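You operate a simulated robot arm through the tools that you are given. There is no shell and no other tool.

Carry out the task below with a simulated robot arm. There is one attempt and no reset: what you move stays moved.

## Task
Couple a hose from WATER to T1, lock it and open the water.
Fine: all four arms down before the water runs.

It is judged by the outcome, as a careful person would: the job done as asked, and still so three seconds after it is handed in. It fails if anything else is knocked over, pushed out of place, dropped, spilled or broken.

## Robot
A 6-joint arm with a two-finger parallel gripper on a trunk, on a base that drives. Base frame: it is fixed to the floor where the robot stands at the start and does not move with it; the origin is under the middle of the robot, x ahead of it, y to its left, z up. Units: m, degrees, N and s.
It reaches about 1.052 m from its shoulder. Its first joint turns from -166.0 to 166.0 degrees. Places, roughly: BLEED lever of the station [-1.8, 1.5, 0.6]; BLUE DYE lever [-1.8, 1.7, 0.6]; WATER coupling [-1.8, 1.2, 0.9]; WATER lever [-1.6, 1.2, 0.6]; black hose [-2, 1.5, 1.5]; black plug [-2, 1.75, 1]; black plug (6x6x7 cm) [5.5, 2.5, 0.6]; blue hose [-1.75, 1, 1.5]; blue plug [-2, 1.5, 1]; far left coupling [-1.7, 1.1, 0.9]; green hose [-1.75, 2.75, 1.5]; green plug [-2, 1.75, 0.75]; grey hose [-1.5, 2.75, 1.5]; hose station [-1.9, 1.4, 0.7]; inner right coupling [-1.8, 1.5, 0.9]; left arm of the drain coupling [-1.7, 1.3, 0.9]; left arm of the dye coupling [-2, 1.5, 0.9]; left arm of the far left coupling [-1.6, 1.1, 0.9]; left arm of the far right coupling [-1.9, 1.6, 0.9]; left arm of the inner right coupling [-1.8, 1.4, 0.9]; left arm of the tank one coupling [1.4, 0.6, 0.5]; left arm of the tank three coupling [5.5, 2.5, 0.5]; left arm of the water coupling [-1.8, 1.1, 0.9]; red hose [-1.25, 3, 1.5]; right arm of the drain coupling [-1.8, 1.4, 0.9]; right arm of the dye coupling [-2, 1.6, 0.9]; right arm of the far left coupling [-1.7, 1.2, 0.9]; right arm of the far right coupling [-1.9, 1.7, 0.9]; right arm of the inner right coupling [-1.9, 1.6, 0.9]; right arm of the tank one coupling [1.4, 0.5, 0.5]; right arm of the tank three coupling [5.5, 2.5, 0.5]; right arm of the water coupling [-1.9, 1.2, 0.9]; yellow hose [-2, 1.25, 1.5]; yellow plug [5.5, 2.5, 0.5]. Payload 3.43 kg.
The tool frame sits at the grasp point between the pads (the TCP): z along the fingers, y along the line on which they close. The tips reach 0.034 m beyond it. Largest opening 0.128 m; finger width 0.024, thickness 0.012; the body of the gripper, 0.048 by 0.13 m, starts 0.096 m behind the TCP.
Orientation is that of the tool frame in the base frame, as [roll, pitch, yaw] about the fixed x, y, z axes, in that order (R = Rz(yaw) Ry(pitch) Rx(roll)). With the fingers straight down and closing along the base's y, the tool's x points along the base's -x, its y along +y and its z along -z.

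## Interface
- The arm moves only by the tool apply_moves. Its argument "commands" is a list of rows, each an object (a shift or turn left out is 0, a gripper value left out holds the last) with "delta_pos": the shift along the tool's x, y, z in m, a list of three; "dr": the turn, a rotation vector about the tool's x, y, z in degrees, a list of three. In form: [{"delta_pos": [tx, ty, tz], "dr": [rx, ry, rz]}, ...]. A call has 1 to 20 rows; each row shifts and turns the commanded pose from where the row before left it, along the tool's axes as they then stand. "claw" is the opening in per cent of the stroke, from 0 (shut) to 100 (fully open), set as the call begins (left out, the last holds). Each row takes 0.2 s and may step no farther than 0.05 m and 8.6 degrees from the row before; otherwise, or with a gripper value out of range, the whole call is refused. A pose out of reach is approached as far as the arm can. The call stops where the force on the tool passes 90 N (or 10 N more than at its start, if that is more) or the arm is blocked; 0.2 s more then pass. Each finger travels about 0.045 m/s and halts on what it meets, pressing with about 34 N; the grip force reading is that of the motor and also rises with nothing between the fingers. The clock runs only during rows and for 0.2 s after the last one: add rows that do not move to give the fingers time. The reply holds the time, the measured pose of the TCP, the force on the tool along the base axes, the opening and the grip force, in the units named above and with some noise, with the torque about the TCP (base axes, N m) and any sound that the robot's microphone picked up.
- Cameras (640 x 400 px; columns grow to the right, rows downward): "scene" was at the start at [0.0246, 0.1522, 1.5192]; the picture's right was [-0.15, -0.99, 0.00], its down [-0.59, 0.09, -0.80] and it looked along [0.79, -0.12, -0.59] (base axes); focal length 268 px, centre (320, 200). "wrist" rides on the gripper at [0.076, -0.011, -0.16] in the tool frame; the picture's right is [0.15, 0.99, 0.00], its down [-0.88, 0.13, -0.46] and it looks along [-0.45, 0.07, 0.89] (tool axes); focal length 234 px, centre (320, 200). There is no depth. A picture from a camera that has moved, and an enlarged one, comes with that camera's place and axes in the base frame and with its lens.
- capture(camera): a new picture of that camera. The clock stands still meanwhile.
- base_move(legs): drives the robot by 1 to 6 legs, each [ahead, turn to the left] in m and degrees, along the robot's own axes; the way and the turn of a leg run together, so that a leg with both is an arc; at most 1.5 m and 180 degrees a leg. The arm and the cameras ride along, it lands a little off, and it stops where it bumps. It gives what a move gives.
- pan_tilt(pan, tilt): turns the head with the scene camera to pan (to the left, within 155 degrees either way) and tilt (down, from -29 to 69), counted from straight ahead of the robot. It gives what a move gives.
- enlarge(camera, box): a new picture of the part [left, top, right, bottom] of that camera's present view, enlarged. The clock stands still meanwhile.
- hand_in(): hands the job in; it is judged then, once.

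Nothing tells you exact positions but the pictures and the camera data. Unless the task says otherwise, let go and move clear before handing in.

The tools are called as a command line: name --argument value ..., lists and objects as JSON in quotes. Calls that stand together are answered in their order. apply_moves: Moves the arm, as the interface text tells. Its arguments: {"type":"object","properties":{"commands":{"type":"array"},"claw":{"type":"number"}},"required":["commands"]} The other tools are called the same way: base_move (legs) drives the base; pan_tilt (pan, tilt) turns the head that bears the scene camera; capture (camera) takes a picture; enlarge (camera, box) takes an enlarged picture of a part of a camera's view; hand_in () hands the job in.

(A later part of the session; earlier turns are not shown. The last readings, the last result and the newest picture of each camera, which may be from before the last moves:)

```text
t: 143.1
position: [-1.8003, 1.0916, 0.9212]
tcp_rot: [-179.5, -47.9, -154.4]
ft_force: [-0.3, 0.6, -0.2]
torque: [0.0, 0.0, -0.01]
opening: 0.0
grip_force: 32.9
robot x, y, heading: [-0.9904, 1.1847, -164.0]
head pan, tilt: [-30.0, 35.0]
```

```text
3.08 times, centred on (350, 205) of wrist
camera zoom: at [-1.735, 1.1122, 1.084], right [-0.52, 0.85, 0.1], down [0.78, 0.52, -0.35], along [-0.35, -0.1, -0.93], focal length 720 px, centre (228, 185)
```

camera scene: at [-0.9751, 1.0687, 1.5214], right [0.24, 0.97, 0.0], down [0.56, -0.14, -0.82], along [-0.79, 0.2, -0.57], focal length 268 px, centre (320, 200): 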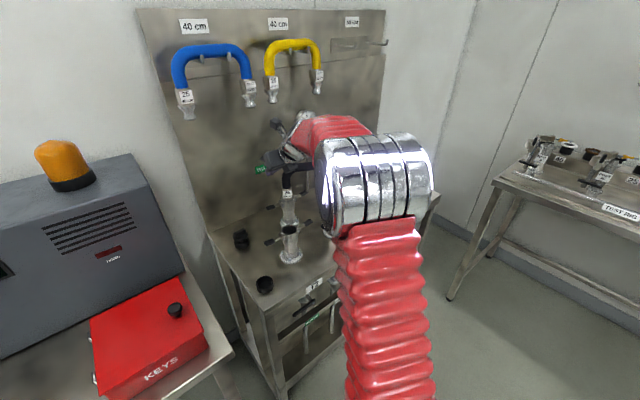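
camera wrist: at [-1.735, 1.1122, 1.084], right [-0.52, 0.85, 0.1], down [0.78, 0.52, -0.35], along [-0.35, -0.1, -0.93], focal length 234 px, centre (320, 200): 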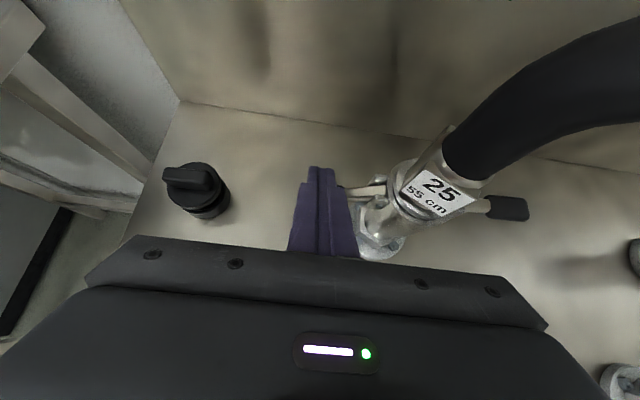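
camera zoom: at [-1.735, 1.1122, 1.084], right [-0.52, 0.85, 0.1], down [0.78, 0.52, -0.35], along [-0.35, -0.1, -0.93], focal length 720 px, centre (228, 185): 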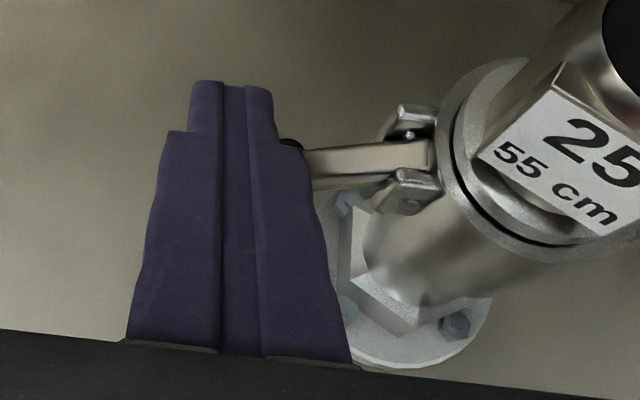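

The arm shaft runs under the finger; there is hardly any resistance so far. I continue along the arc, down and inward.

apply_moves --commands '[{"delta_pos": [-0.0074, 0.002, 0.0067]}, {"delta_pos": [-0.0074, 0.003, 0.0067]}, {"delta_pos": [-0.0059, 0.004, 0.0054]}]'

enlarge --camera "wrist" --box '[260, 140, 440, 270]'

enlarge --camera "scene" --box '[250, 140, 330, 230]'

```text
t: 143.9
position: [-1.8039, 1.0991, 0.8919]
tcp_rot: [-179.5, -48.0, -154.5]
ft_force: [-1.0, 0.0, 0.0]
torque: [0.02, 0.01, -0.02]
opening: 0.0001
grip_force: 32.9
robot x, y, heading: [-0.9956, 1.1821, -163.9]
head pan, tilt: [-30.0, 35.0]
```

```text
3.08 times, centred on (350, 205) of wrist
camera zoom: at [-1.7392, 1.1206, 1.055], right [-0.52, 0.85, 0.1], down [0.78, 0.52, -0.35], along [-0.35, -0.1, -0.93], focal length 720 px, centre (228, 185)
```

zoom: 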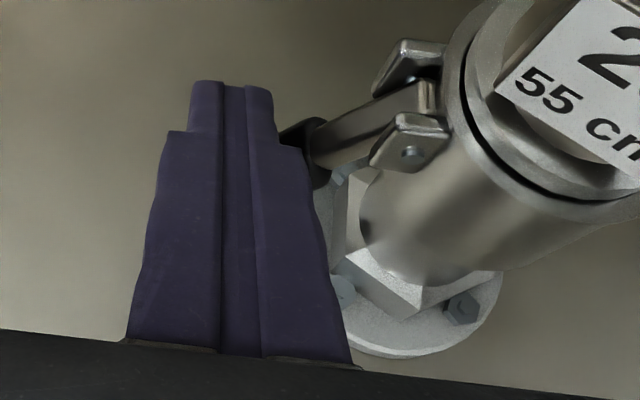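

```text
4.44 times, centred on (290, 185) of scene
camera zoom: at [-0.9754, 1.0687, 1.5214], right [0.24, 0.97, 0.0], down [0.56, -0.14, -0.82], along [-0.79, 0.2, -0.57], focal length 1193 px, centre (453, 267)
```

zoom: 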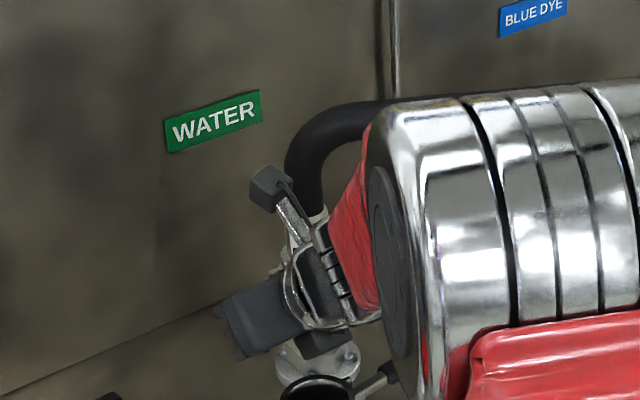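

The arm is folding down. I push inward to finish its travel.

apply_moves --commands '[{"delta_pos": [-0.003, 0.005, 0.0027]}, {"delta_pos": [-0.003, 0.005, 0.0027]}, {"delta_pos": [0, 0.004, 0]}]'

enlarge --camera "wrist" --box '[260, 140, 440, 270]'

```text
t: 144.7
position: [-1.8093, 1.1054, 0.8873]
tcp_rot: [-179.0, -48.2, -154.1]
ft_force: [34.9, -32.0, 24.9]
torque: [-0.94, -0.52, 0.64]
opening: 0.0
grip_force: 32.5
robot x, y, heading: [-0.9919, 1.1849, -164.2]
head pan, tilt: [-30.0, 35.0]
```

```text
3.08 times, centred on (350, 205) of wrist
camera zoom: at [-1.7439, 1.1278, 1.0501], right [-0.53, 0.84, 0.1], down [0.77, 0.53, -0.35], along [-0.35, -0.11, -0.93], focal length 720 px, centre (228, 185)
```

zoom: 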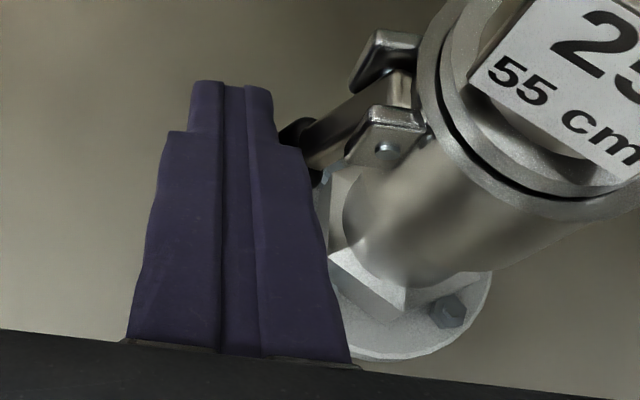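

Strong resistance: the arm is against its stop. I back off outward and up, then look.

apply_moves --commands '[{"delta_pos": [0, -0.015, 0]}, {"delta_pos": [0, -0.02, 0]}, {"delta_pos": [0.0297, -0.01, -0.0268]}, {"delta_pos": [0.0297, 0, -0.0268]}, {"delta_pos": [0.0297, 0, -0.0268]}]'

capture --camera "wrist"

enlarge --camera "scene" --box '[250, 140, 330, 230]'

```text
t: 145.9
position: [-1.7922, 1.0723, 1.0061]
tcp_rot: [-179.5, -48.0, -154.5]
ft_force: [-0.3, -0.4, -0.8]
torque: [0.03, -0.01, 0.01]
opening: 0.0004
grip_force: 33.3
robot x, y, heading: [-0.9913, 1.1826, -164.1]
head pan, tilt: [-30.0, 35.0]
```

```text
taken
camera wrist: at [-1.7271, 1.0929, 1.1692], right [-0.52, 0.85, 0.1], down [0.78, 0.52, -0.35], along [-0.35, -0.1, -0.93], focal length 234 px, centre (320, 200)
```

wrist: 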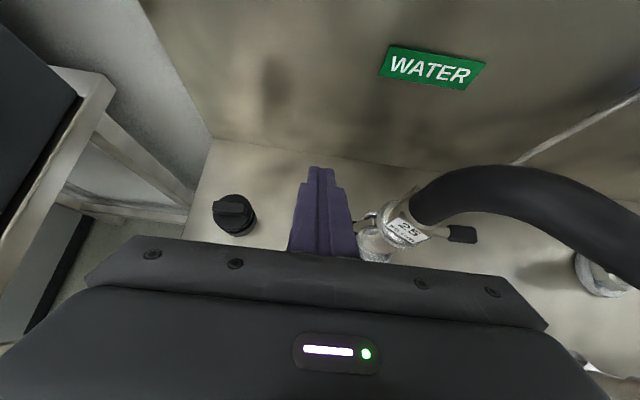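

```text
4.44 times, centred on (290, 185) of scene
camera zoom: at [-0.9755, 1.0686, 1.5214], right [0.24, 0.97, 0.0], down [0.56, -0.14, -0.82], along [-0.79, 0.2, -0.57], focal length 1193 px, centre (453, 267)
```

zoom: 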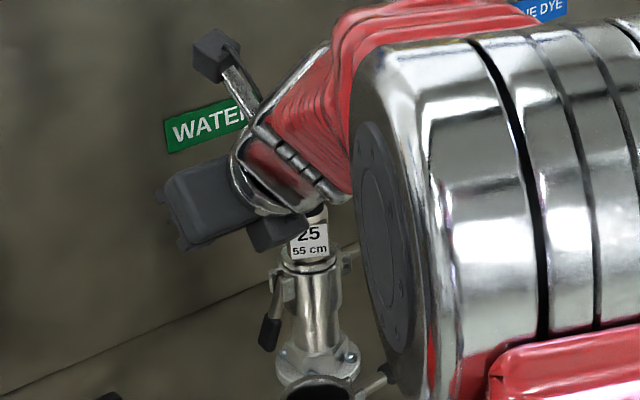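

WATER's left arm is down. For its right arm I must reach under the hose bar, so I lift clear, turn the tool square to the bar and move to a pre-approach point.

apply_moves --commands '[{"delta_pos": [0.0227, 0, -0.042]}, {"delta_pos": [0.0227, 0, -0.042]}, {"delta_pos": [0.0227, 0, -0.042]}, {"dr": [-5.39, 0, 4.85]}, {"dr": [-5.39, 0, 4.85]}, {"dr": [-5.39, 0, 4.85]}, {"dr": [-5.39, 0, 4.85]}, {"delta_pos": [0, 0.0433, 0]}, {"delta_pos": [0, 0.0433, 0]}, {"delta_pos": [0, 0.0433, 0]}]'

capture --camera "wrist"

capture --camera "scene"

```text
t: 148.1
position: [-1.7657, 1.2261, 1.1378]
tcp_rot: [-179.2, -48.2, -172.2]
ft_force: [0.4, -0.2, 0.1]
torque: [-0.03, -0.02, 0.02]
opening: 0.0
grip_force: 33.1
out of reach, approached as far as the arm can: row 6, 7
robot x, y, heading: [-0.9892, 1.1841, -164.3]
head pan, tilt: [-30.0, 35.0]
```

```text
taken
camera wrist: at [-1.6987, 1.2268, 1.3013], right [-0.24, 0.97, 0.1], down [0.9, 0.26, -0.35], along [-0.37, 0.0, -0.93], focal length 234 px, centre (320, 200)
```

wrist: 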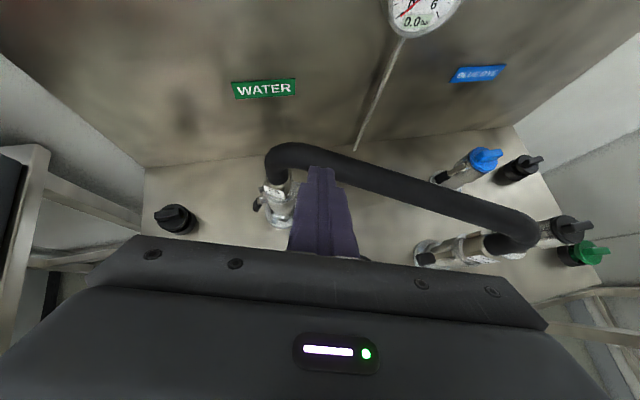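

```text
taken
camera scene: at [-0.9753, 1.0687, 1.5214], right [0.24, 0.97, 0.0], down [0.56, -0.14, -0.82], along [-0.79, 0.2, -0.57], focal length 268 px, centre (320, 200)
```

scene: 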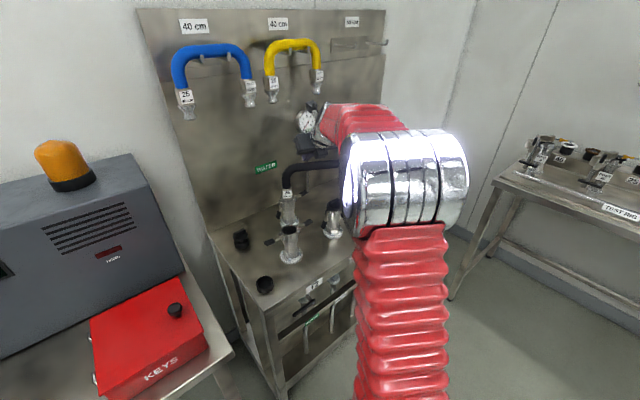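

The yaw stopped at 188°; I try to turn the rest of the way from here.

apply_moves --commands '[{"dr": [-5.2, 0, 4.68]}, {}]'

```text
t: 148.7
position: [-1.7669, 1.2268, 1.1377]
tcp_rot: [-179.0, -47.9, -179.4]
ft_force: [-0.3, 1.2, 0.0]
torque: [-0.03, 0.0, -0.01]
opening: 0.0003
grip_force: 33.4
robot x, y, heading: [-0.991, 1.1788, -164.2]
head pan, tilt: [-30.0, 35.0]
```

Heading is now 180.6°. I descend to the pre-approach point in front of the bar.

apply_moves --commands '[{"delta_pos": [-0.0319, 0.0026, 0.0311]}, {"delta_pos": [-0.0319, 0.0026, 0.0311]}, {}]'

capture --camera "wrist"

pan_tilt --pan 10 --tilt 30

enlarge --camera "scene" --box '[420, 170, 600, 310]'

```text
t: 149.5
position: [-1.7725, 1.2305, 1.0473]
tcp_rot: [-179.3, -48.0, -179.3]
ft_force: [0.3, -0.6, 0.0]
torque: [-0.02, -0.02, -0.01]
opening: 0.0003
grip_force: 32.8
robot x, y, heading: [-0.992, 1.1791, -164.3]
head pan, tilt: [-30.0, 35.0]
```

```text
taken
camera wrist: at [-1.7042, 1.2235, 1.2103], right [-0.12, 0.99, 0.1], down [0.92, 0.15, -0.35], along [-0.36, 0.05, -0.93], focal length 234 px, centre (320, 200)
```

wrist: 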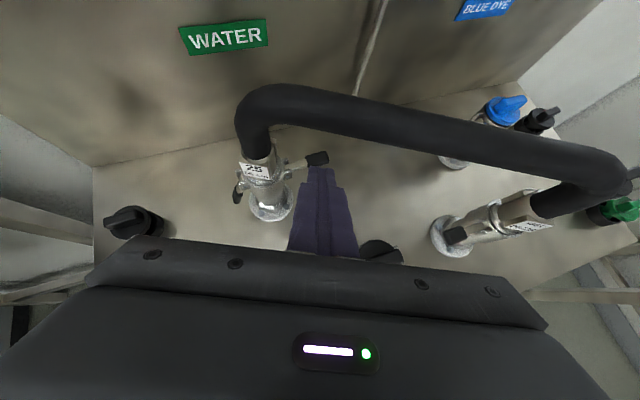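

```text
t: 150.6
position: [-1.7719, 1.2316, 1.0484]
tcp_rot: [-179.1, -48.1, -179.3]
ft_force: [0.7, -0.5, -0.2]
torque: [0.01, 0.02, -0.02]
opening: 0.0
grip_force: 33.0
robot x, y, heading: [-0.988, 1.1794, -164.1]
head pan, tilt: [10.0, 30.0]
```

```text
2.86 times, centred on (510, 240) of scene
camera zoom: at [-0.9713, 1.0078, 1.5292], right [-0.43, 0.9, 0.0], down [0.45, 0.22, -0.87], along [-0.78, -0.38, -0.5], focal length 767 px, centre (-223, 86)
```

zoom: 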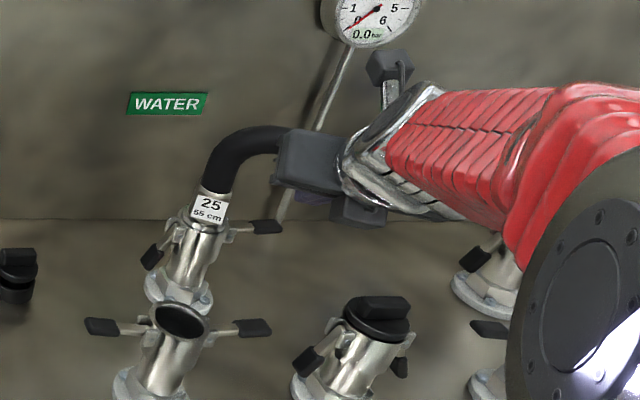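

The wrist camera shows WATER's right handle straight ahead of the fingertip, below the bar. I slide in along the tool axis under the bar, then check.

apply_moves --commands '[{"delta_pos": [0, -0.0007, 0.039]}, {"delta_pos": [0, -0.0007, 0.039]}, {"delta_pos": [0, -0.0007, 0.037]}, {}]'

capture --camera "wrist"

enlarge --camera "scene" --box '[420, 170, 600, 310]'

```text
t: 151.6
position: [-1.8566, 1.2274, 0.9717]
tcp_rot: [-179.1, -47.9, -179.3]
ft_force: [-0.2, -0.4, 0.2]
torque: [-0.02, 0.03, 0.02]
opening: 0.0
grip_force: 32.8
robot x, y, heading: [-0.9901, 1.1854, -164.2]
head pan, tilt: [10.0, 30.0]
```

```text
taken
camera wrist: at [-1.7892, 1.2197, 1.1344], right [-0.12, 0.99, 0.1], down [0.92, 0.15, -0.35], along [-0.36, 0.05, -0.93], focal length 234 px, centre (320, 200)
```

wrist: 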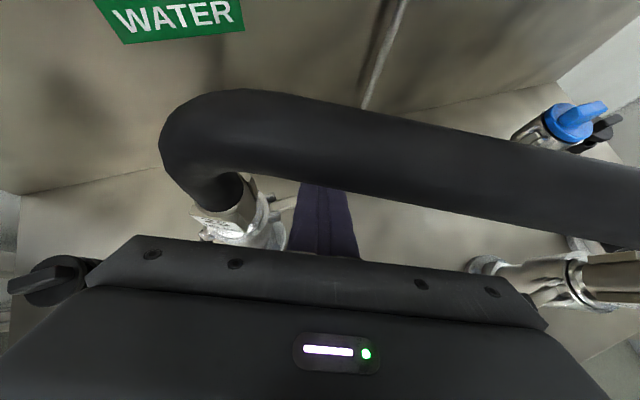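

```text
2.86 times, centred on (510, 240) of scene
camera zoom: at [-0.9714, 1.0077, 1.5292], right [-0.44, 0.9, 0.0], down [0.45, 0.22, -0.87], along [-0.78, -0.38, -0.5], focal length 767 px, centre (-223, 86)
```

zoom: 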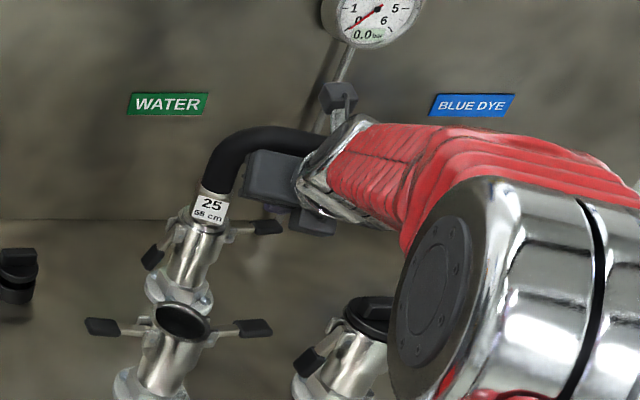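

The finger is under the bar and over the handle, not touching anything else. I press down in steps.

apply_moves --commands '[{"delta_pos": [-0.0089, 0, 0.008]}, {"delta_pos": [-0.0089, 0, 0.008]}, {"delta_pos": [-0.0089, 0, 0.008]}, {"delta_pos": [-0.0089, 0, 0.008]}]'

enlarge --camera "wrist" --box '[180, 140, 420, 270]'

enlarge --camera "scene" --box '[420, 190, 540, 290]'

```text
t: 152.6
position: [-1.856, 1.2255, 0.9237]
tcp_rot: [-179.2, -48.0, -179.3]
ft_force: [-0.1, -1.2, 0.1]
torque: [-0.01, -0.01, 0.01]
opening: 0.0
grip_force: 32.6
robot x, y, heading: [-0.9882, 1.1807, -164.6]
head pan, tilt: [10.0, 30.0]
```

```text
2.67 times, centred on (300, 205) of wrist
camera zoom: at [-1.7883, 1.2187, 1.0869], right [-0.12, 0.99, 0.1], down [0.92, 0.15, -0.35], along [-0.36, 0.05, -0.93], focal length 624 px, centre (373, 187)
```

zoom: 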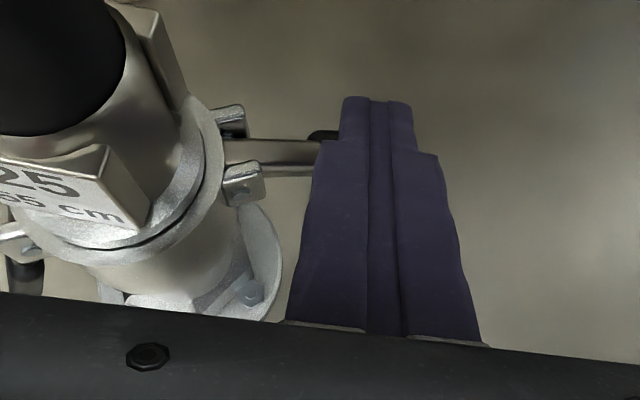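

```text
4.00 times, centred on (480, 240) of scene
camera zoom: at [-0.9714, 1.0077, 1.5292], right [-0.44, 0.9, 0.0], down [0.45, 0.22, -0.87], along [-0.78, -0.38, -0.5], focal length 1074 px, centre (-320, 40)
```

zoom: 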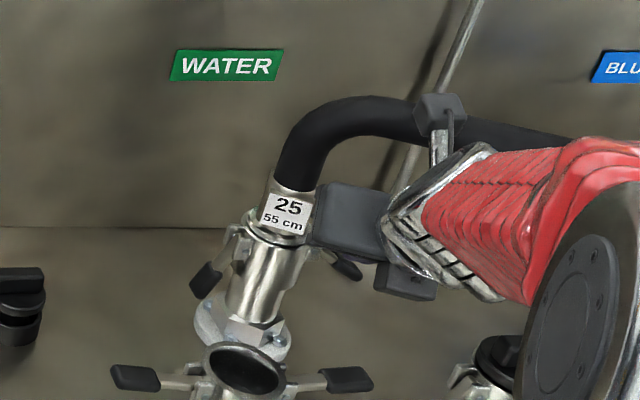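

The right arm is folding down as well. I follow its arc down and inward to its stop.

apply_moves --commands '[{"delta_pos": [-0.008, -0.0018, 0.0061]}, {"delta_pos": [-0.0083, -0.0027, 0.00575]}, {"delta_pos": [-0.0071, -0.0036, 0.0041]}, {"delta_pos": [-0.0044, -0.0045, 0.0011]}]'

enlarge --camera "wrist" --box '[180, 140, 420, 270]'

enlarge --camera "scene" --box '[420, 190, 540, 290]'

```text
t: 153.6
position: [-1.8503, 1.2154, 0.8944]
tcp_rot: [-179.3, -48.4, -179.5]
ft_force: [-8.0, 16.7, 11.9]
torque: [0.22, 0.2, -0.16]
opening: 0.0
grip_force: 33.1
robot x, y, heading: [-0.9885, 1.1813, -164.2]
head pan, tilt: [10.0, 30.0]
```

```text
2.67 times, centred on (300, 205) of wrist
camera zoom: at [-1.7829, 1.2072, 1.0572], right [-0.12, 0.99, 0.1], down [0.92, 0.14, -0.36], along [-0.37, 0.05, -0.93], focal length 624 px, centre (373, 187)
```

zoom: 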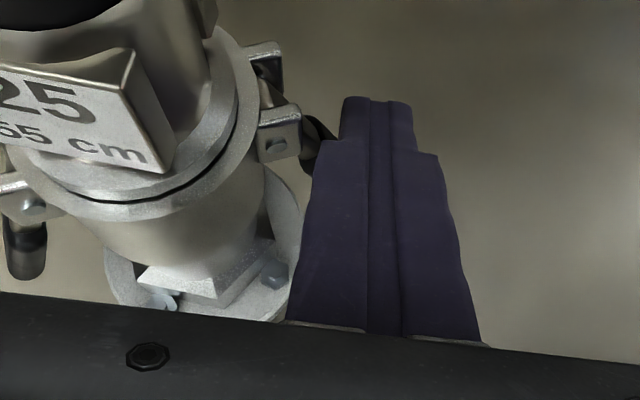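

```text
4.00 times, centred on (480, 240) of scene
camera zoom: at [-0.9711, 1.0081, 1.5292], right [-0.44, 0.9, 0.0], down [0.45, 0.22, -0.87], along [-0.78, -0.38, -0.5], focal length 1074 px, centre (-320, 40)
```

zoom: 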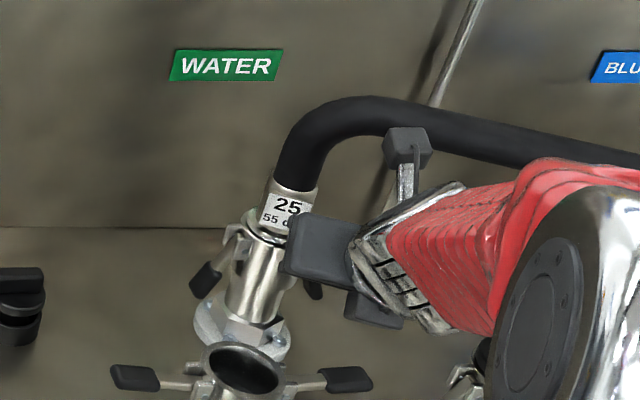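

Resistance of ~22 N begins: near the stop. One more small inward push, then I back out.

apply_moves --commands '[{"delta_pos": [-0.003, -0.003, 0.0005]}, {"delta_pos": [-0.0014, -0.0027, -0.0012]}, {}]'

apply_moves --commands '[{"delta_pos": [0.003, 0.014, 0.001]}, {"delta_pos": [0.003, 0.014, 0.001]}, {"delta_pos": [0, 0, -0.04]}, {"delta_pos": [0, 0, -0.04]}, {"delta_pos": [0, 0, -0.045]}]'

capture --camera "wrist"

enlarge --camera "scene" --box '[420, 190, 540, 290]'

```text
t: 154.4
position: [-1.8499, 1.215, 0.8936]
tcp_rot: [-179.6, -48.7, -179.7]
ft_force: [-32.1, 44.9, 18.0]
torque: [0.75, 0.79, -0.63]
opening: 0.0001
grip_force: 32.8
robot x, y, heading: [-0.991, 1.1827, -164.0]
head pan, tilt: [10.0, 30.0]
```

```text
t: 155.6
position: [-1.7598, 1.2365, 0.9758]
tcp_rot: [-179.0, -47.9, -179.3]
ft_force: [0.0, 0.7, 0.4]
torque: [-0.01, 0.0, -0.05]
opening: 0.0
grip_force: 32.8
robot x, y, heading: [-0.9925, 1.183, -164.1]
head pan, tilt: [10.0, 30.0]
```

```text
taken
camera wrist: at [-1.6925, 1.2289, 1.1376], right [-0.12, 0.99, 0.1], down [0.93, 0.15, -0.35], along [-0.36, 0.05, -0.93], focal length 234 px, centre (320, 200)
```

wrist: 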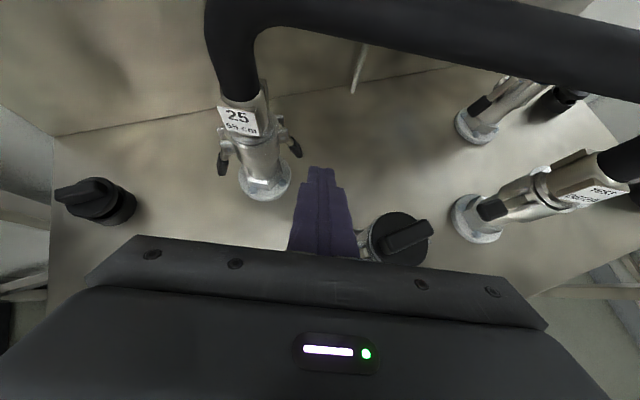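

```text
4.00 times, centred on (480, 240) of scene
camera zoom: at [-0.9716, 1.0076, 1.5292], right [-0.44, 0.9, 0.0], down [0.45, 0.22, -0.87], along [-0.78, -0.38, -0.5], focal length 1074 px, centre (-320, 40)
```

zoom: 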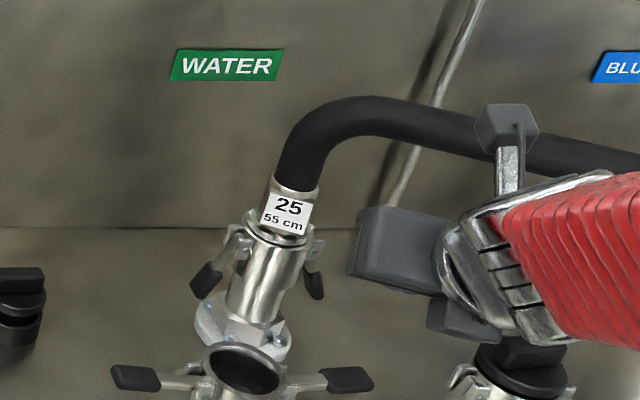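

Both WATER arms are down and symmetric. I lift, move right and come down over T1's left arm.

apply_moves --commands '[{"delta_pos": [0.0322, 0, -0.029]}, {"delta_pos": [0.0322, 0, -0.029]}, {"delta_pos": [0.0322, 0, -0.029]}, {"delta_pos": [0, 0.047, 0]}, {"delta_pos": [0, 0.047, 0]}, {"delta_pos": [0, 0.047, 0]}, {"delta_pos": [0, 0.047, 0]}, {"delta_pos": [-0.0295, 0, 0.0345]}]'

capture --camera "wrist"

capture --camera "scene"

```text
t: 157.4
position: [-1.7703, 1.4279, 1.0619]
tcp_rot: [-179.2, -48.1, -179.1]
ft_force: [-0.2, 0.2, 0.2]
torque: [-0.03, 0.0, 0.01]
opening: 0.0
grip_force: 33.0
robot x, y, heading: [-0.9906, 1.1805, -164.0]
head pan, tilt: [10.0, 30.0]
```

```text
taken
camera wrist: at [-1.7026, 1.4191, 1.2232], right [-0.12, 0.99, 0.1], down [0.92, 0.15, -0.35], along [-0.36, 0.05, -0.93], focal length 234 px, centre (320, 200)
```

wrist: 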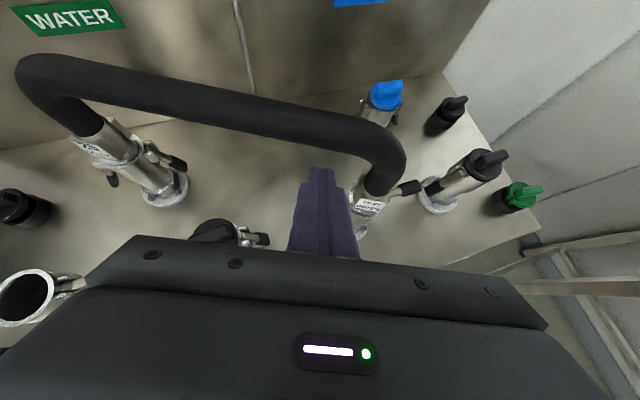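

```text
taken
camera scene: at [-0.971, 1.0078, 1.5292], right [-0.44, 0.9, 0.0], down [0.45, 0.22, -0.87], along [-0.78, -0.38, -0.5], focal length 268 px, centre (320, 200)
```

scene: 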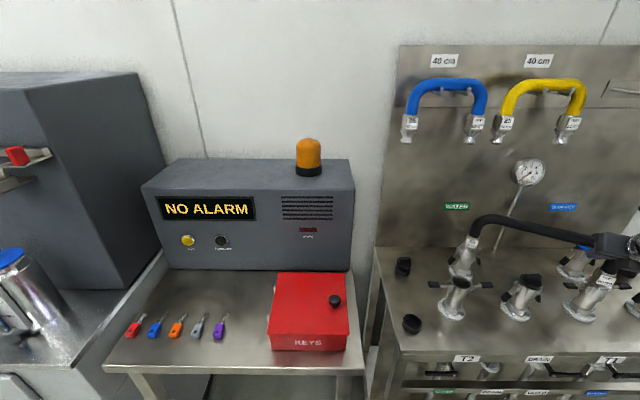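

The finger is above T1's left arm. I descend to hover and turn the head toward T1.

apply_moves --commands '[{"delta_pos": [-0.0314, -0.0015, 0.0332]}, {"delta_pos": [-0.0314, -0.0015, 0.0332]}]'

pan_tilt --pan -20 --tilt 30

capture --camera "scene"

capture --camera "wrist"

```text
t: 158.0
position: [-1.7765, 1.4221, 0.9705]
tcp_rot: [-179.1, -48.0, -179.2]
ft_force: [-0.5, -0.7, 1.5]
torque: [0.02, -0.01, 0.01]
opening: 0.0001
grip_force: 33.0
robot x, y, heading: [-0.9904, 1.1833, -164.6]
head pan, tilt: [10.0, 30.0]
```

```text
t: 158.9
position: [-1.7763, 1.4221, 0.9696]
tcp_rot: [-179.0, -48.1, -179.3]
ft_force: [-0.5, -0.9, 0.0]
torque: [0.03, 0.02, 0.02]
opening: 0.0
grip_force: 33.1
robot x, y, heading: [-0.99, 1.1832, -164.1]
head pan, tilt: [-20.0, 30.0]
```

```text
taken
camera scene: at [-0.9801, 1.0537, 1.5292], right [0.07, 1.0, 0.0], down [0.5, -0.04, -0.87], along [-0.86, 0.06, -0.5], focal length 268 px, centre (320, 200)
```

scene: 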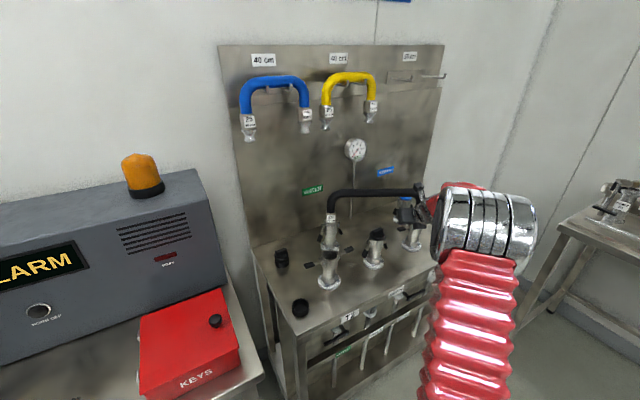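

```text
taken
camera wrist: at [-1.7092, 1.4148, 1.132], right [-0.12, 0.99, 0.1], down [0.92, 0.15, -0.35], along [-0.36, 0.05, -0.93], focal length 234 px, centre (320, 200)
```

wrist: 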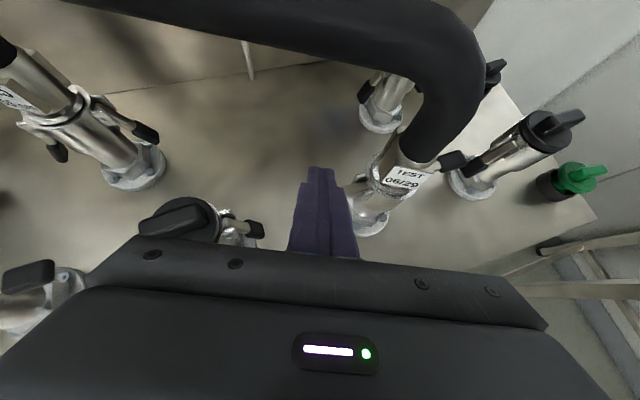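

Positioned over T1's left arm. I press it down along the same arc.

apply_moves --commands '[{"delta_pos": [-0.0082, 0, 0.0074]}, {"delta_pos": [-0.0082, 0, 0.0074]}, {"delta_pos": [-0.0082, 0, 0.0074]}, {"delta_pos": [-0.0082, 0, 0.0074]}, {"delta_pos": [-0.0068, 0.0018, 0.0073]}]'

enlarge --camera "wrist" --box '[220, 140, 460, 270]'

enlarge --camera "scene" --box '[370, 180, 450, 270]'

```text
t: 160.2
position: [-1.7775, 1.4232, 0.9139]
tcp_rot: [-179.1, -47.9, -179.4]
ft_force: [-0.3, 0.6, -0.6]
torque: [0.01, -0.01, -0.03]
opening: 0.0
grip_force: 33.4
robot x, y, heading: [-0.9913, 1.1813, -164.2]
head pan, tilt: [-20.0, 30.0]
```

```text
2.67 times, centred on (340, 205) of wrist
camera zoom: at [-1.7099, 1.4152, 1.0763], right [-0.12, 0.99, 0.1], down [0.92, 0.15, -0.35], along [-0.36, 0.05, -0.93], focal length 624 px, centre (267, 187)
```

zoom: 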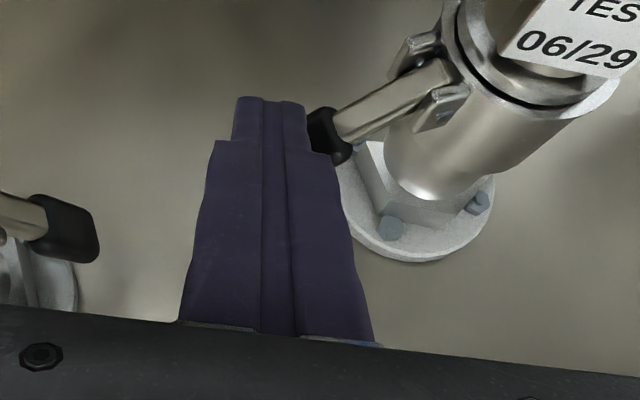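

```text
4.44 times, centred on (410, 225) of scene
camera zoom: at [-0.9801, 1.0537, 1.5292], right [0.07, 1.0, 0.0], down [0.5, -0.04, -0.87], along [-0.86, 0.06, -0.5], focal length 1193 px, centre (-80, 89)
```

zoom: 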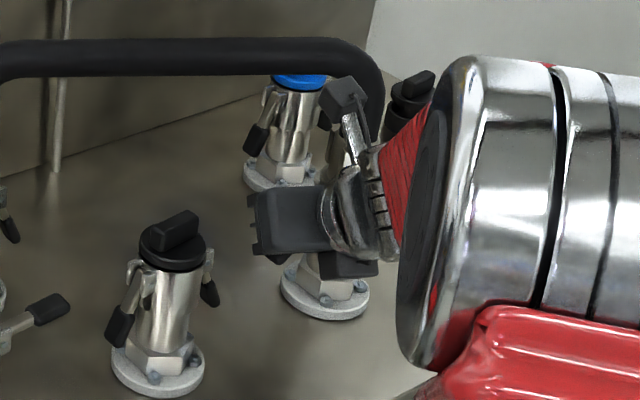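

The arm is folding; its handle is at the finger's inner edge. I continue with more inward motion.

apply_moves --commands '[{"delta_pos": [-0.006, 0.004, 0.0077]}, {"delta_pos": [-0.0045, 0.0045, 0.0066]}, {"delta_pos": [-0.001, 0.005, 0.003]}]'

enlarge --camera "wrist" --box '[220, 140, 460, 270]'

```text
t: 160.9
position: [-1.7822, 1.436, 0.8919]
tcp_rot: [-179.1, -47.9, -179.4]
ft_force: [0.3, -2.0, -0.3]
torque: [-0.08, 0.0, 0.0]
opening: 0.0001
grip_force: 33.0
robot x, y, heading: [-0.9927, 1.1807, -164.3]
head pan, tilt: [-20.0, 30.0]
```

```text
2.67 times, centred on (340, 205) of wrist
camera zoom: at [-1.7154, 1.4285, 1.0556], right [-0.12, 0.99, 0.1], down [0.93, 0.15, -0.35], along [-0.36, 0.05, -0.93], focal length 624 px, centre (267, 187)
```

zoom: 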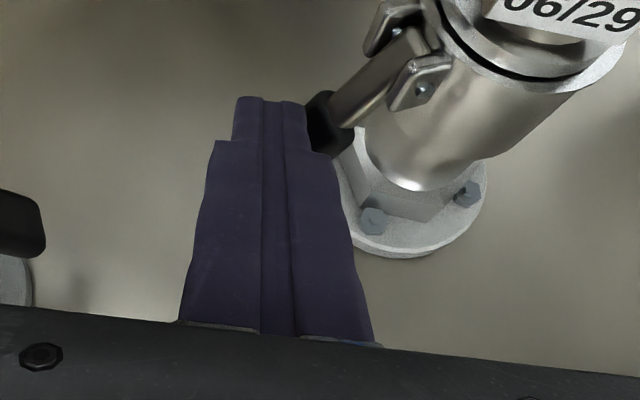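

apply_moves --commands '[{"delta_pos": [0.0007, 0.0045, 0.0025]}, {"delta_pos": [0.0014, 0.0045, 0.0016]}, {"delta_pos": [0.0014, 0.0036, 0.0016]}]'

enlarge --camera "wrist" --box '[220, 140, 460, 270]'

```text
t: 161.8
position: [-1.7872, 1.4419, 0.8906]
tcp_rot: [-178.4, -47.7, -179.1]
ft_force: [62.3, -47.9, 11.9]
torque: [-0.88, -0.97, 0.8]
opening: 0.0001
grip_force: 33.0
robot x, y, heading: [-0.991, 1.1819, -164.3]
head pan, tilt: [-20.0, 30.0]
```

```text
2.67 times, centred on (340, 205) of wrist
camera zoom: at [-1.7197, 1.4364, 1.054], right [-0.13, 0.99, 0.09], down [0.92, 0.16, -0.35], along [-0.36, 0.04, -0.93], focal length 624 px, centre (267, 187)
```

zoom: 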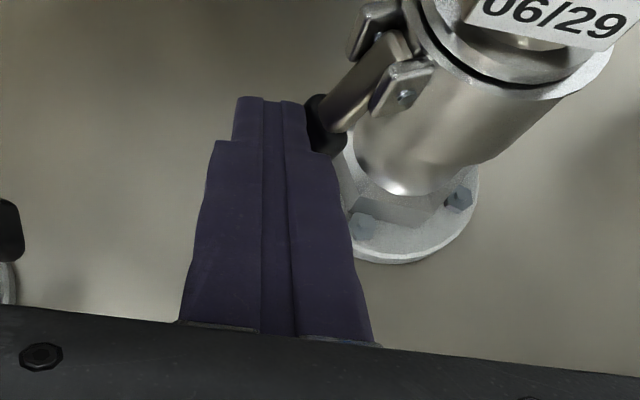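

At its stop (79 N). I back off outward and up and check.

apply_moves --commands '[{"delta_pos": [-0.003, -0.012, -0.003]}, {"delta_pos": [-0.003, -0.015, -0.003]}, {"delta_pos": [0.0322, 0, -0.029]}, {"delta_pos": [0.0322, 0, -0.029]}, {"delta_pos": [0.0322, 0, -0.029]}]'

capture --camera "wrist"

enlarge --camera "scene" --box '[370, 160, 450, 260]'

```text
t: 162.9
position: [-1.7818, 1.4209, 1.0213]
tcp_rot: [-179.3, -48.0, -179.3]
ft_force: [0.4, -0.5, 0.3]
torque: [0.01, 0.04, 0.02]
opening: 0.0
grip_force: 33.1
robot x, y, heading: [-0.9881, 1.1825, -164.0]
head pan, tilt: [-20.0, 30.0]
```

```text
taken
camera wrist: at [-1.7139, 1.4144, 1.185], right [-0.12, 0.99, 0.1], down [0.93, 0.15, -0.35], along [-0.36, 0.05, -0.93], focal length 234 px, centre (320, 200)
```

wrist: 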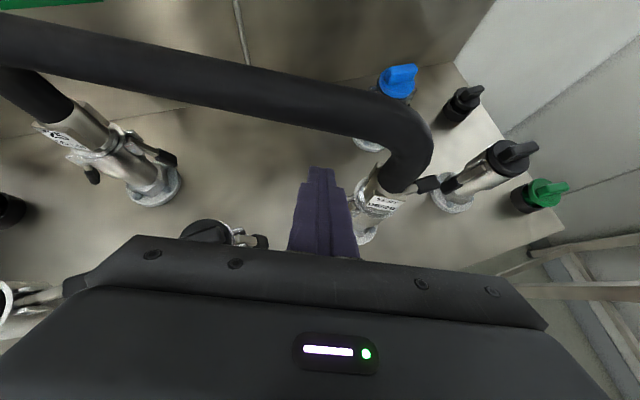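

```text
4.00 times, centred on (410, 210) of scene
camera zoom: at [-0.9802, 1.0537, 1.5292], right [0.07, 1.0, 0.0], down [0.5, -0.04, -0.87], along [-0.86, 0.06, -0.5], focal length 1074 px, centre (-40, 160)
```

zoom: 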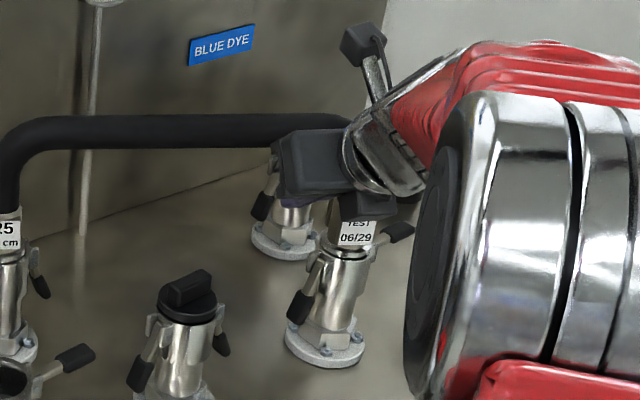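

T1's left arm is down. Now for T1's right arm: I lift, back off, move right past the hose leg and yaw slightly.

apply_moves --commands '[{"delta_pos": [0.0158, 0, -0.0322]}, {"delta_pos": [0.0158, 0, -0.0322]}, {"delta_pos": [0.0158, 0, -0.0322]}, {"delta_pos": [0, 0.0375, 0]}, {"delta_pos": [0, 0.0375, 0]}, {"delta_pos": [0, 0.0375, 0]}, {"delta_pos": [0, 0.0375, 0]}, {"dr": [4.27, 0, -3.85]}, {"dr": [4.27, 0, -3.85]}]'

capture --camera "wrist"

capture --camera "scene"

```text
t: 164.9
position: [-1.7444, 1.5755, 1.1207]
tcp_rot: [-179.2, -48.0, -167.6]
ft_force: [-0.4, 0.6, -0.6]
torque: [-0.02, -0.03, 0.01]
opening: 0.0001
grip_force: 32.7
robot x, y, heading: [-0.9901, 1.1828, -164.3]
head pan, tilt: [-20.0, 30.0]
```

```text
taken
camera wrist: at [-1.6757, 1.5817, 1.2828], right [-0.32, 0.94, 0.1], down [0.88, 0.33, -0.35], along [-0.37, -0.02, -0.93], focal length 234 px, centre (320, 200)
```

wrist: 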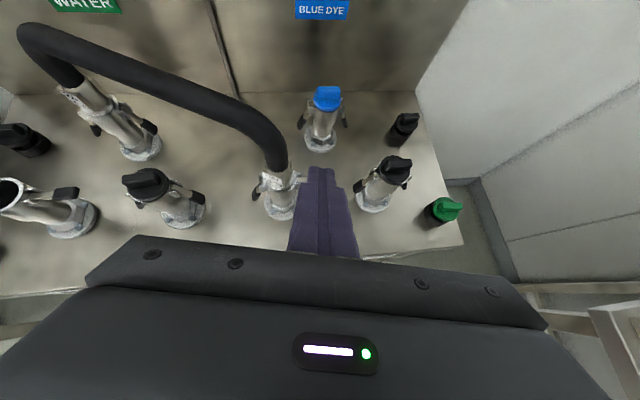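

```text
taken
camera scene: at [-0.98, 1.0538, 1.5292], right [0.07, 1.0, 0.0], down [0.5, -0.04, -0.87], along [-0.86, 0.06, -0.5], focal length 268 px, centre (320, 200)
```

scene: 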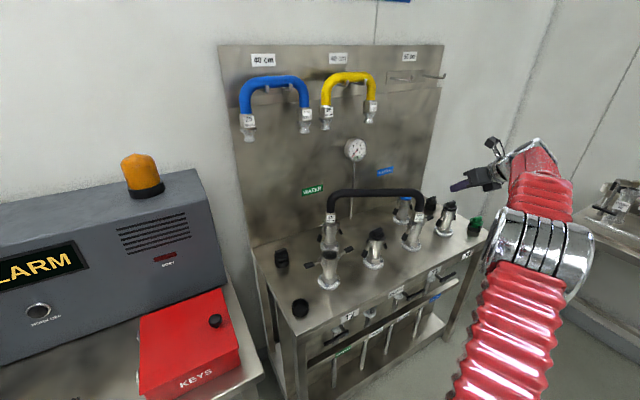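

enlarge --camera "scene" --box '[380, 190, 480, 270]'

enlarge --camera "wrist" --box '[240, 130, 400, 250]'

```text
5.00 times, centred on (430, 230) of scene
camera zoom: at [-0.98, 1.0538, 1.5292], right [0.07, 1.0, 0.0], down [0.5, -0.04, -0.87], along [-0.86, 0.06, -0.5], focal length 1342 px, centre (-230, 50)
```

zoom: 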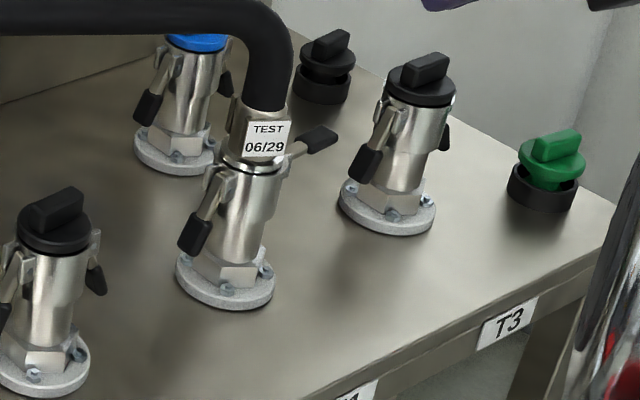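

```text
3.33 times, centred on (320, 190) of wrist
camera zoom: at [-1.6757, 1.5817, 1.2828], right [-0.32, 0.94, 0.1], down [0.88, 0.33, -0.35], along [-0.37, -0.02, -0.93], focal length 781 px, centre (320, 233)
```

zoom: 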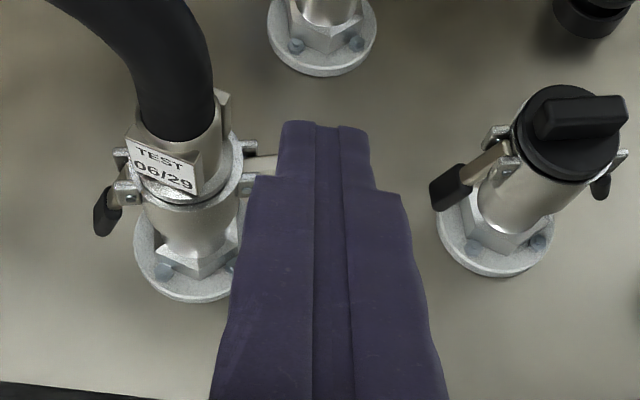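

T1's right handle is at (-1.862, 1.569). I slide in along the tool axis to hover above it.

apply_moves --commands '[{"delta_pos": [-0.0105, 0.00515, 0.0427]}, {"delta_pos": [-0.0105, 0.00515, 0.0427]}, {"delta_pos": [-0.0105, 0.00515, 0.0427]}, {"delta_pos": [-0.0105, 0.00515, 0.0427]}, {}]'

enlarge --camera "wrist" --box '[200, 120, 440, 270]'

enlarge --camera "scene" --box '[380, 170, 480, 270]'

```text
t: 166.2
position: [-1.8454, 1.5692, 0.9755]
tcp_rot: [-179.3, -48.1, -167.8]
ft_force: [-0.3, 0.0, 0.3]
torque: [-0.02, 0.01, 0.0]
opening: 0.0
grip_force: 33.1
robot x, y, heading: [-0.9901, 1.1814, -164.2]
head pan, tilt: [-20.0, 30.0]
```

```text
2.67 times, centred on (320, 195) of wrist
camera zoom: at [-1.7768, 1.576, 1.1384], right [-0.32, 0.94, 0.1], down [0.88, 0.33, -0.35], along [-0.36, -0.02, -0.93], focal length 624 px, centre (320, 213)
```

zoom: 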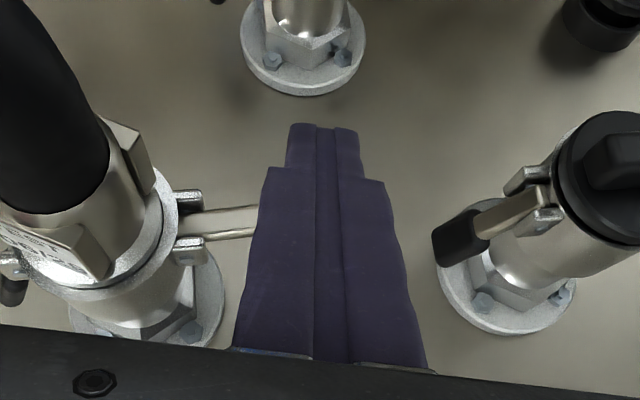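

```text
4.00 times, centred on (430, 220) of scene
camera zoom: at [-0.9801, 1.0538, 1.5292], right [0.07, 1.0, 0.0], down [0.5, -0.04, -0.87], along [-0.86, 0.06, -0.5], focal length 1074 px, centre (-120, 120)
```

zoom: 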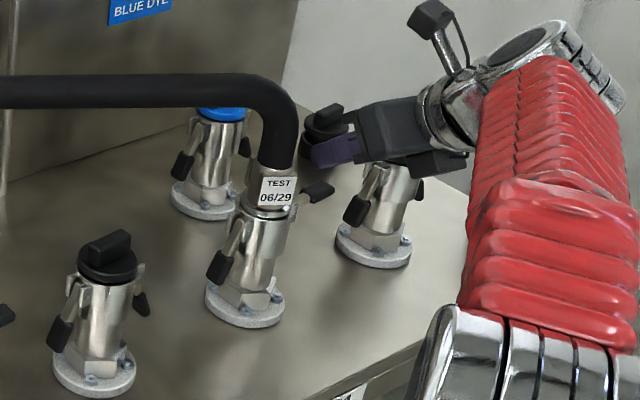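

The finger is right above T1's right handle. I press it down along the arc.

apply_moves --commands '[{"delta_pos": [-0.0093, 0.005, 0.0084]}, {"delta_pos": [-0.0093, 0, 0.0084]}, {"delta_pos": [-0.0093, 0, 0.0084]}, {"delta_pos": [-0.0093, 0, 0.0084]}, {"delta_pos": [-0.0077, -0.002, 0.0064]}]'

enlarge --camera "wrist" --box '[200, 120, 440, 270]'

enlarge --camera "scene" --box '[380, 170, 480, 270]'

```text
t: 167.3
position: [-1.8452, 1.572, 0.9139]
tcp_rot: [-179.3, -48.1, -167.7]
ft_force: [0.3, -0.6, 0.5]
torque: [-0.02, -0.03, -0.04]
opening: 0.0
grip_force: 32.7
robot x, y, heading: [-0.9922, 1.1789, -164.4]
head pan, tilt: [-20.0, 30.0]
```

```text
2.67 times, centred on (320, 195) of wrist
camera zoom: at [-1.7777, 1.579, 1.0777], right [-0.32, 0.94, 0.1], down [0.88, 0.33, -0.35], along [-0.36, -0.02, -0.93], focal length 624 px, centre (320, 213)
```

zoom: 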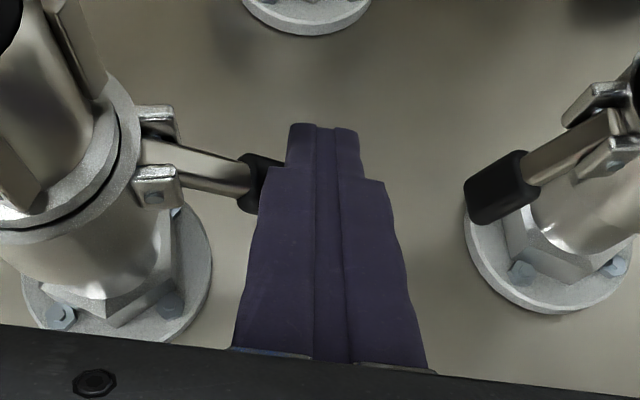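

```text
4.00 times, centred on (430, 220) of scene
camera zoom: at [-0.9801, 1.0538, 1.5292], right [0.07, 1.0, 0.0], down [0.5, -0.04, -0.87], along [-0.86, 0.06, -0.5], focal length 1074 px, centre (-120, 120)
```

zoom: 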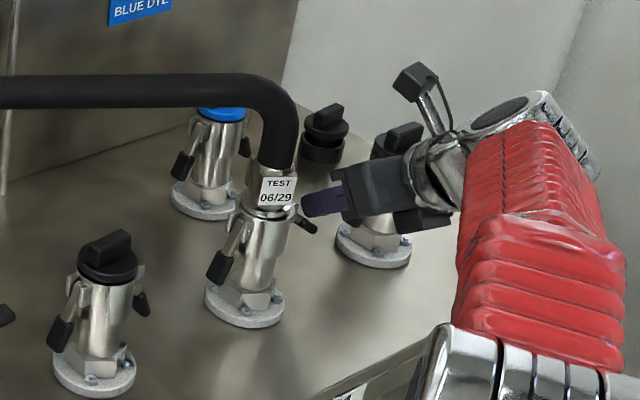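

It is folding with the finger on the handle. I continue down and inward to the stop.

apply_moves --commands '[{"delta_pos": [-0.0079, -0.004, 0.0062]}, {"delta_pos": [-0.006, -0.005, 0.004]}, {"delta_pos": [-0.003, -0.005, 0.0012]}, {"delta_pos": [-0.0015, -0.005, 0]}]'

enlarge --camera "wrist" --box '[200, 120, 440, 270]'

```text
t: 168.3
position: [-1.8373, 1.5587, 0.8925]
tcp_rot: [-179.3, -48.0, -167.8]
ft_force: [-14.1, 13.2, -0.3]
torque: [0.37, 0.49, -0.4]
opening: 0.0
grip_force: 32.6
robot x, y, heading: [-0.9902, 1.1817, -164.2]
head pan, tilt: [-20.0, 30.0]
```

```text
2.67 times, centred on (320, 195) of wrist
camera zoom: at [-1.7698, 1.5634, 1.056], right [-0.31, 0.94, 0.1], down [0.88, 0.33, -0.35], along [-0.37, -0.02, -0.93], focal length 624 px, centre (320, 213)
```

zoom: 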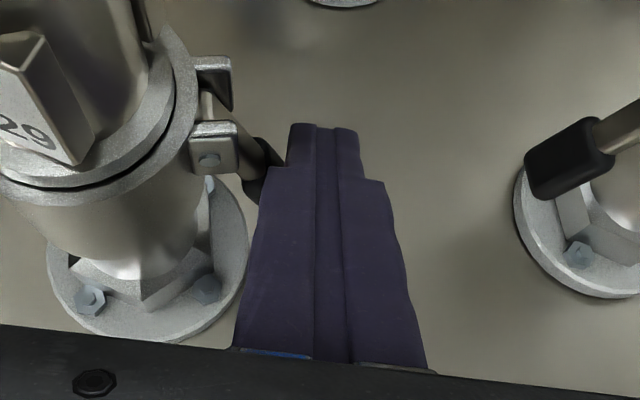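

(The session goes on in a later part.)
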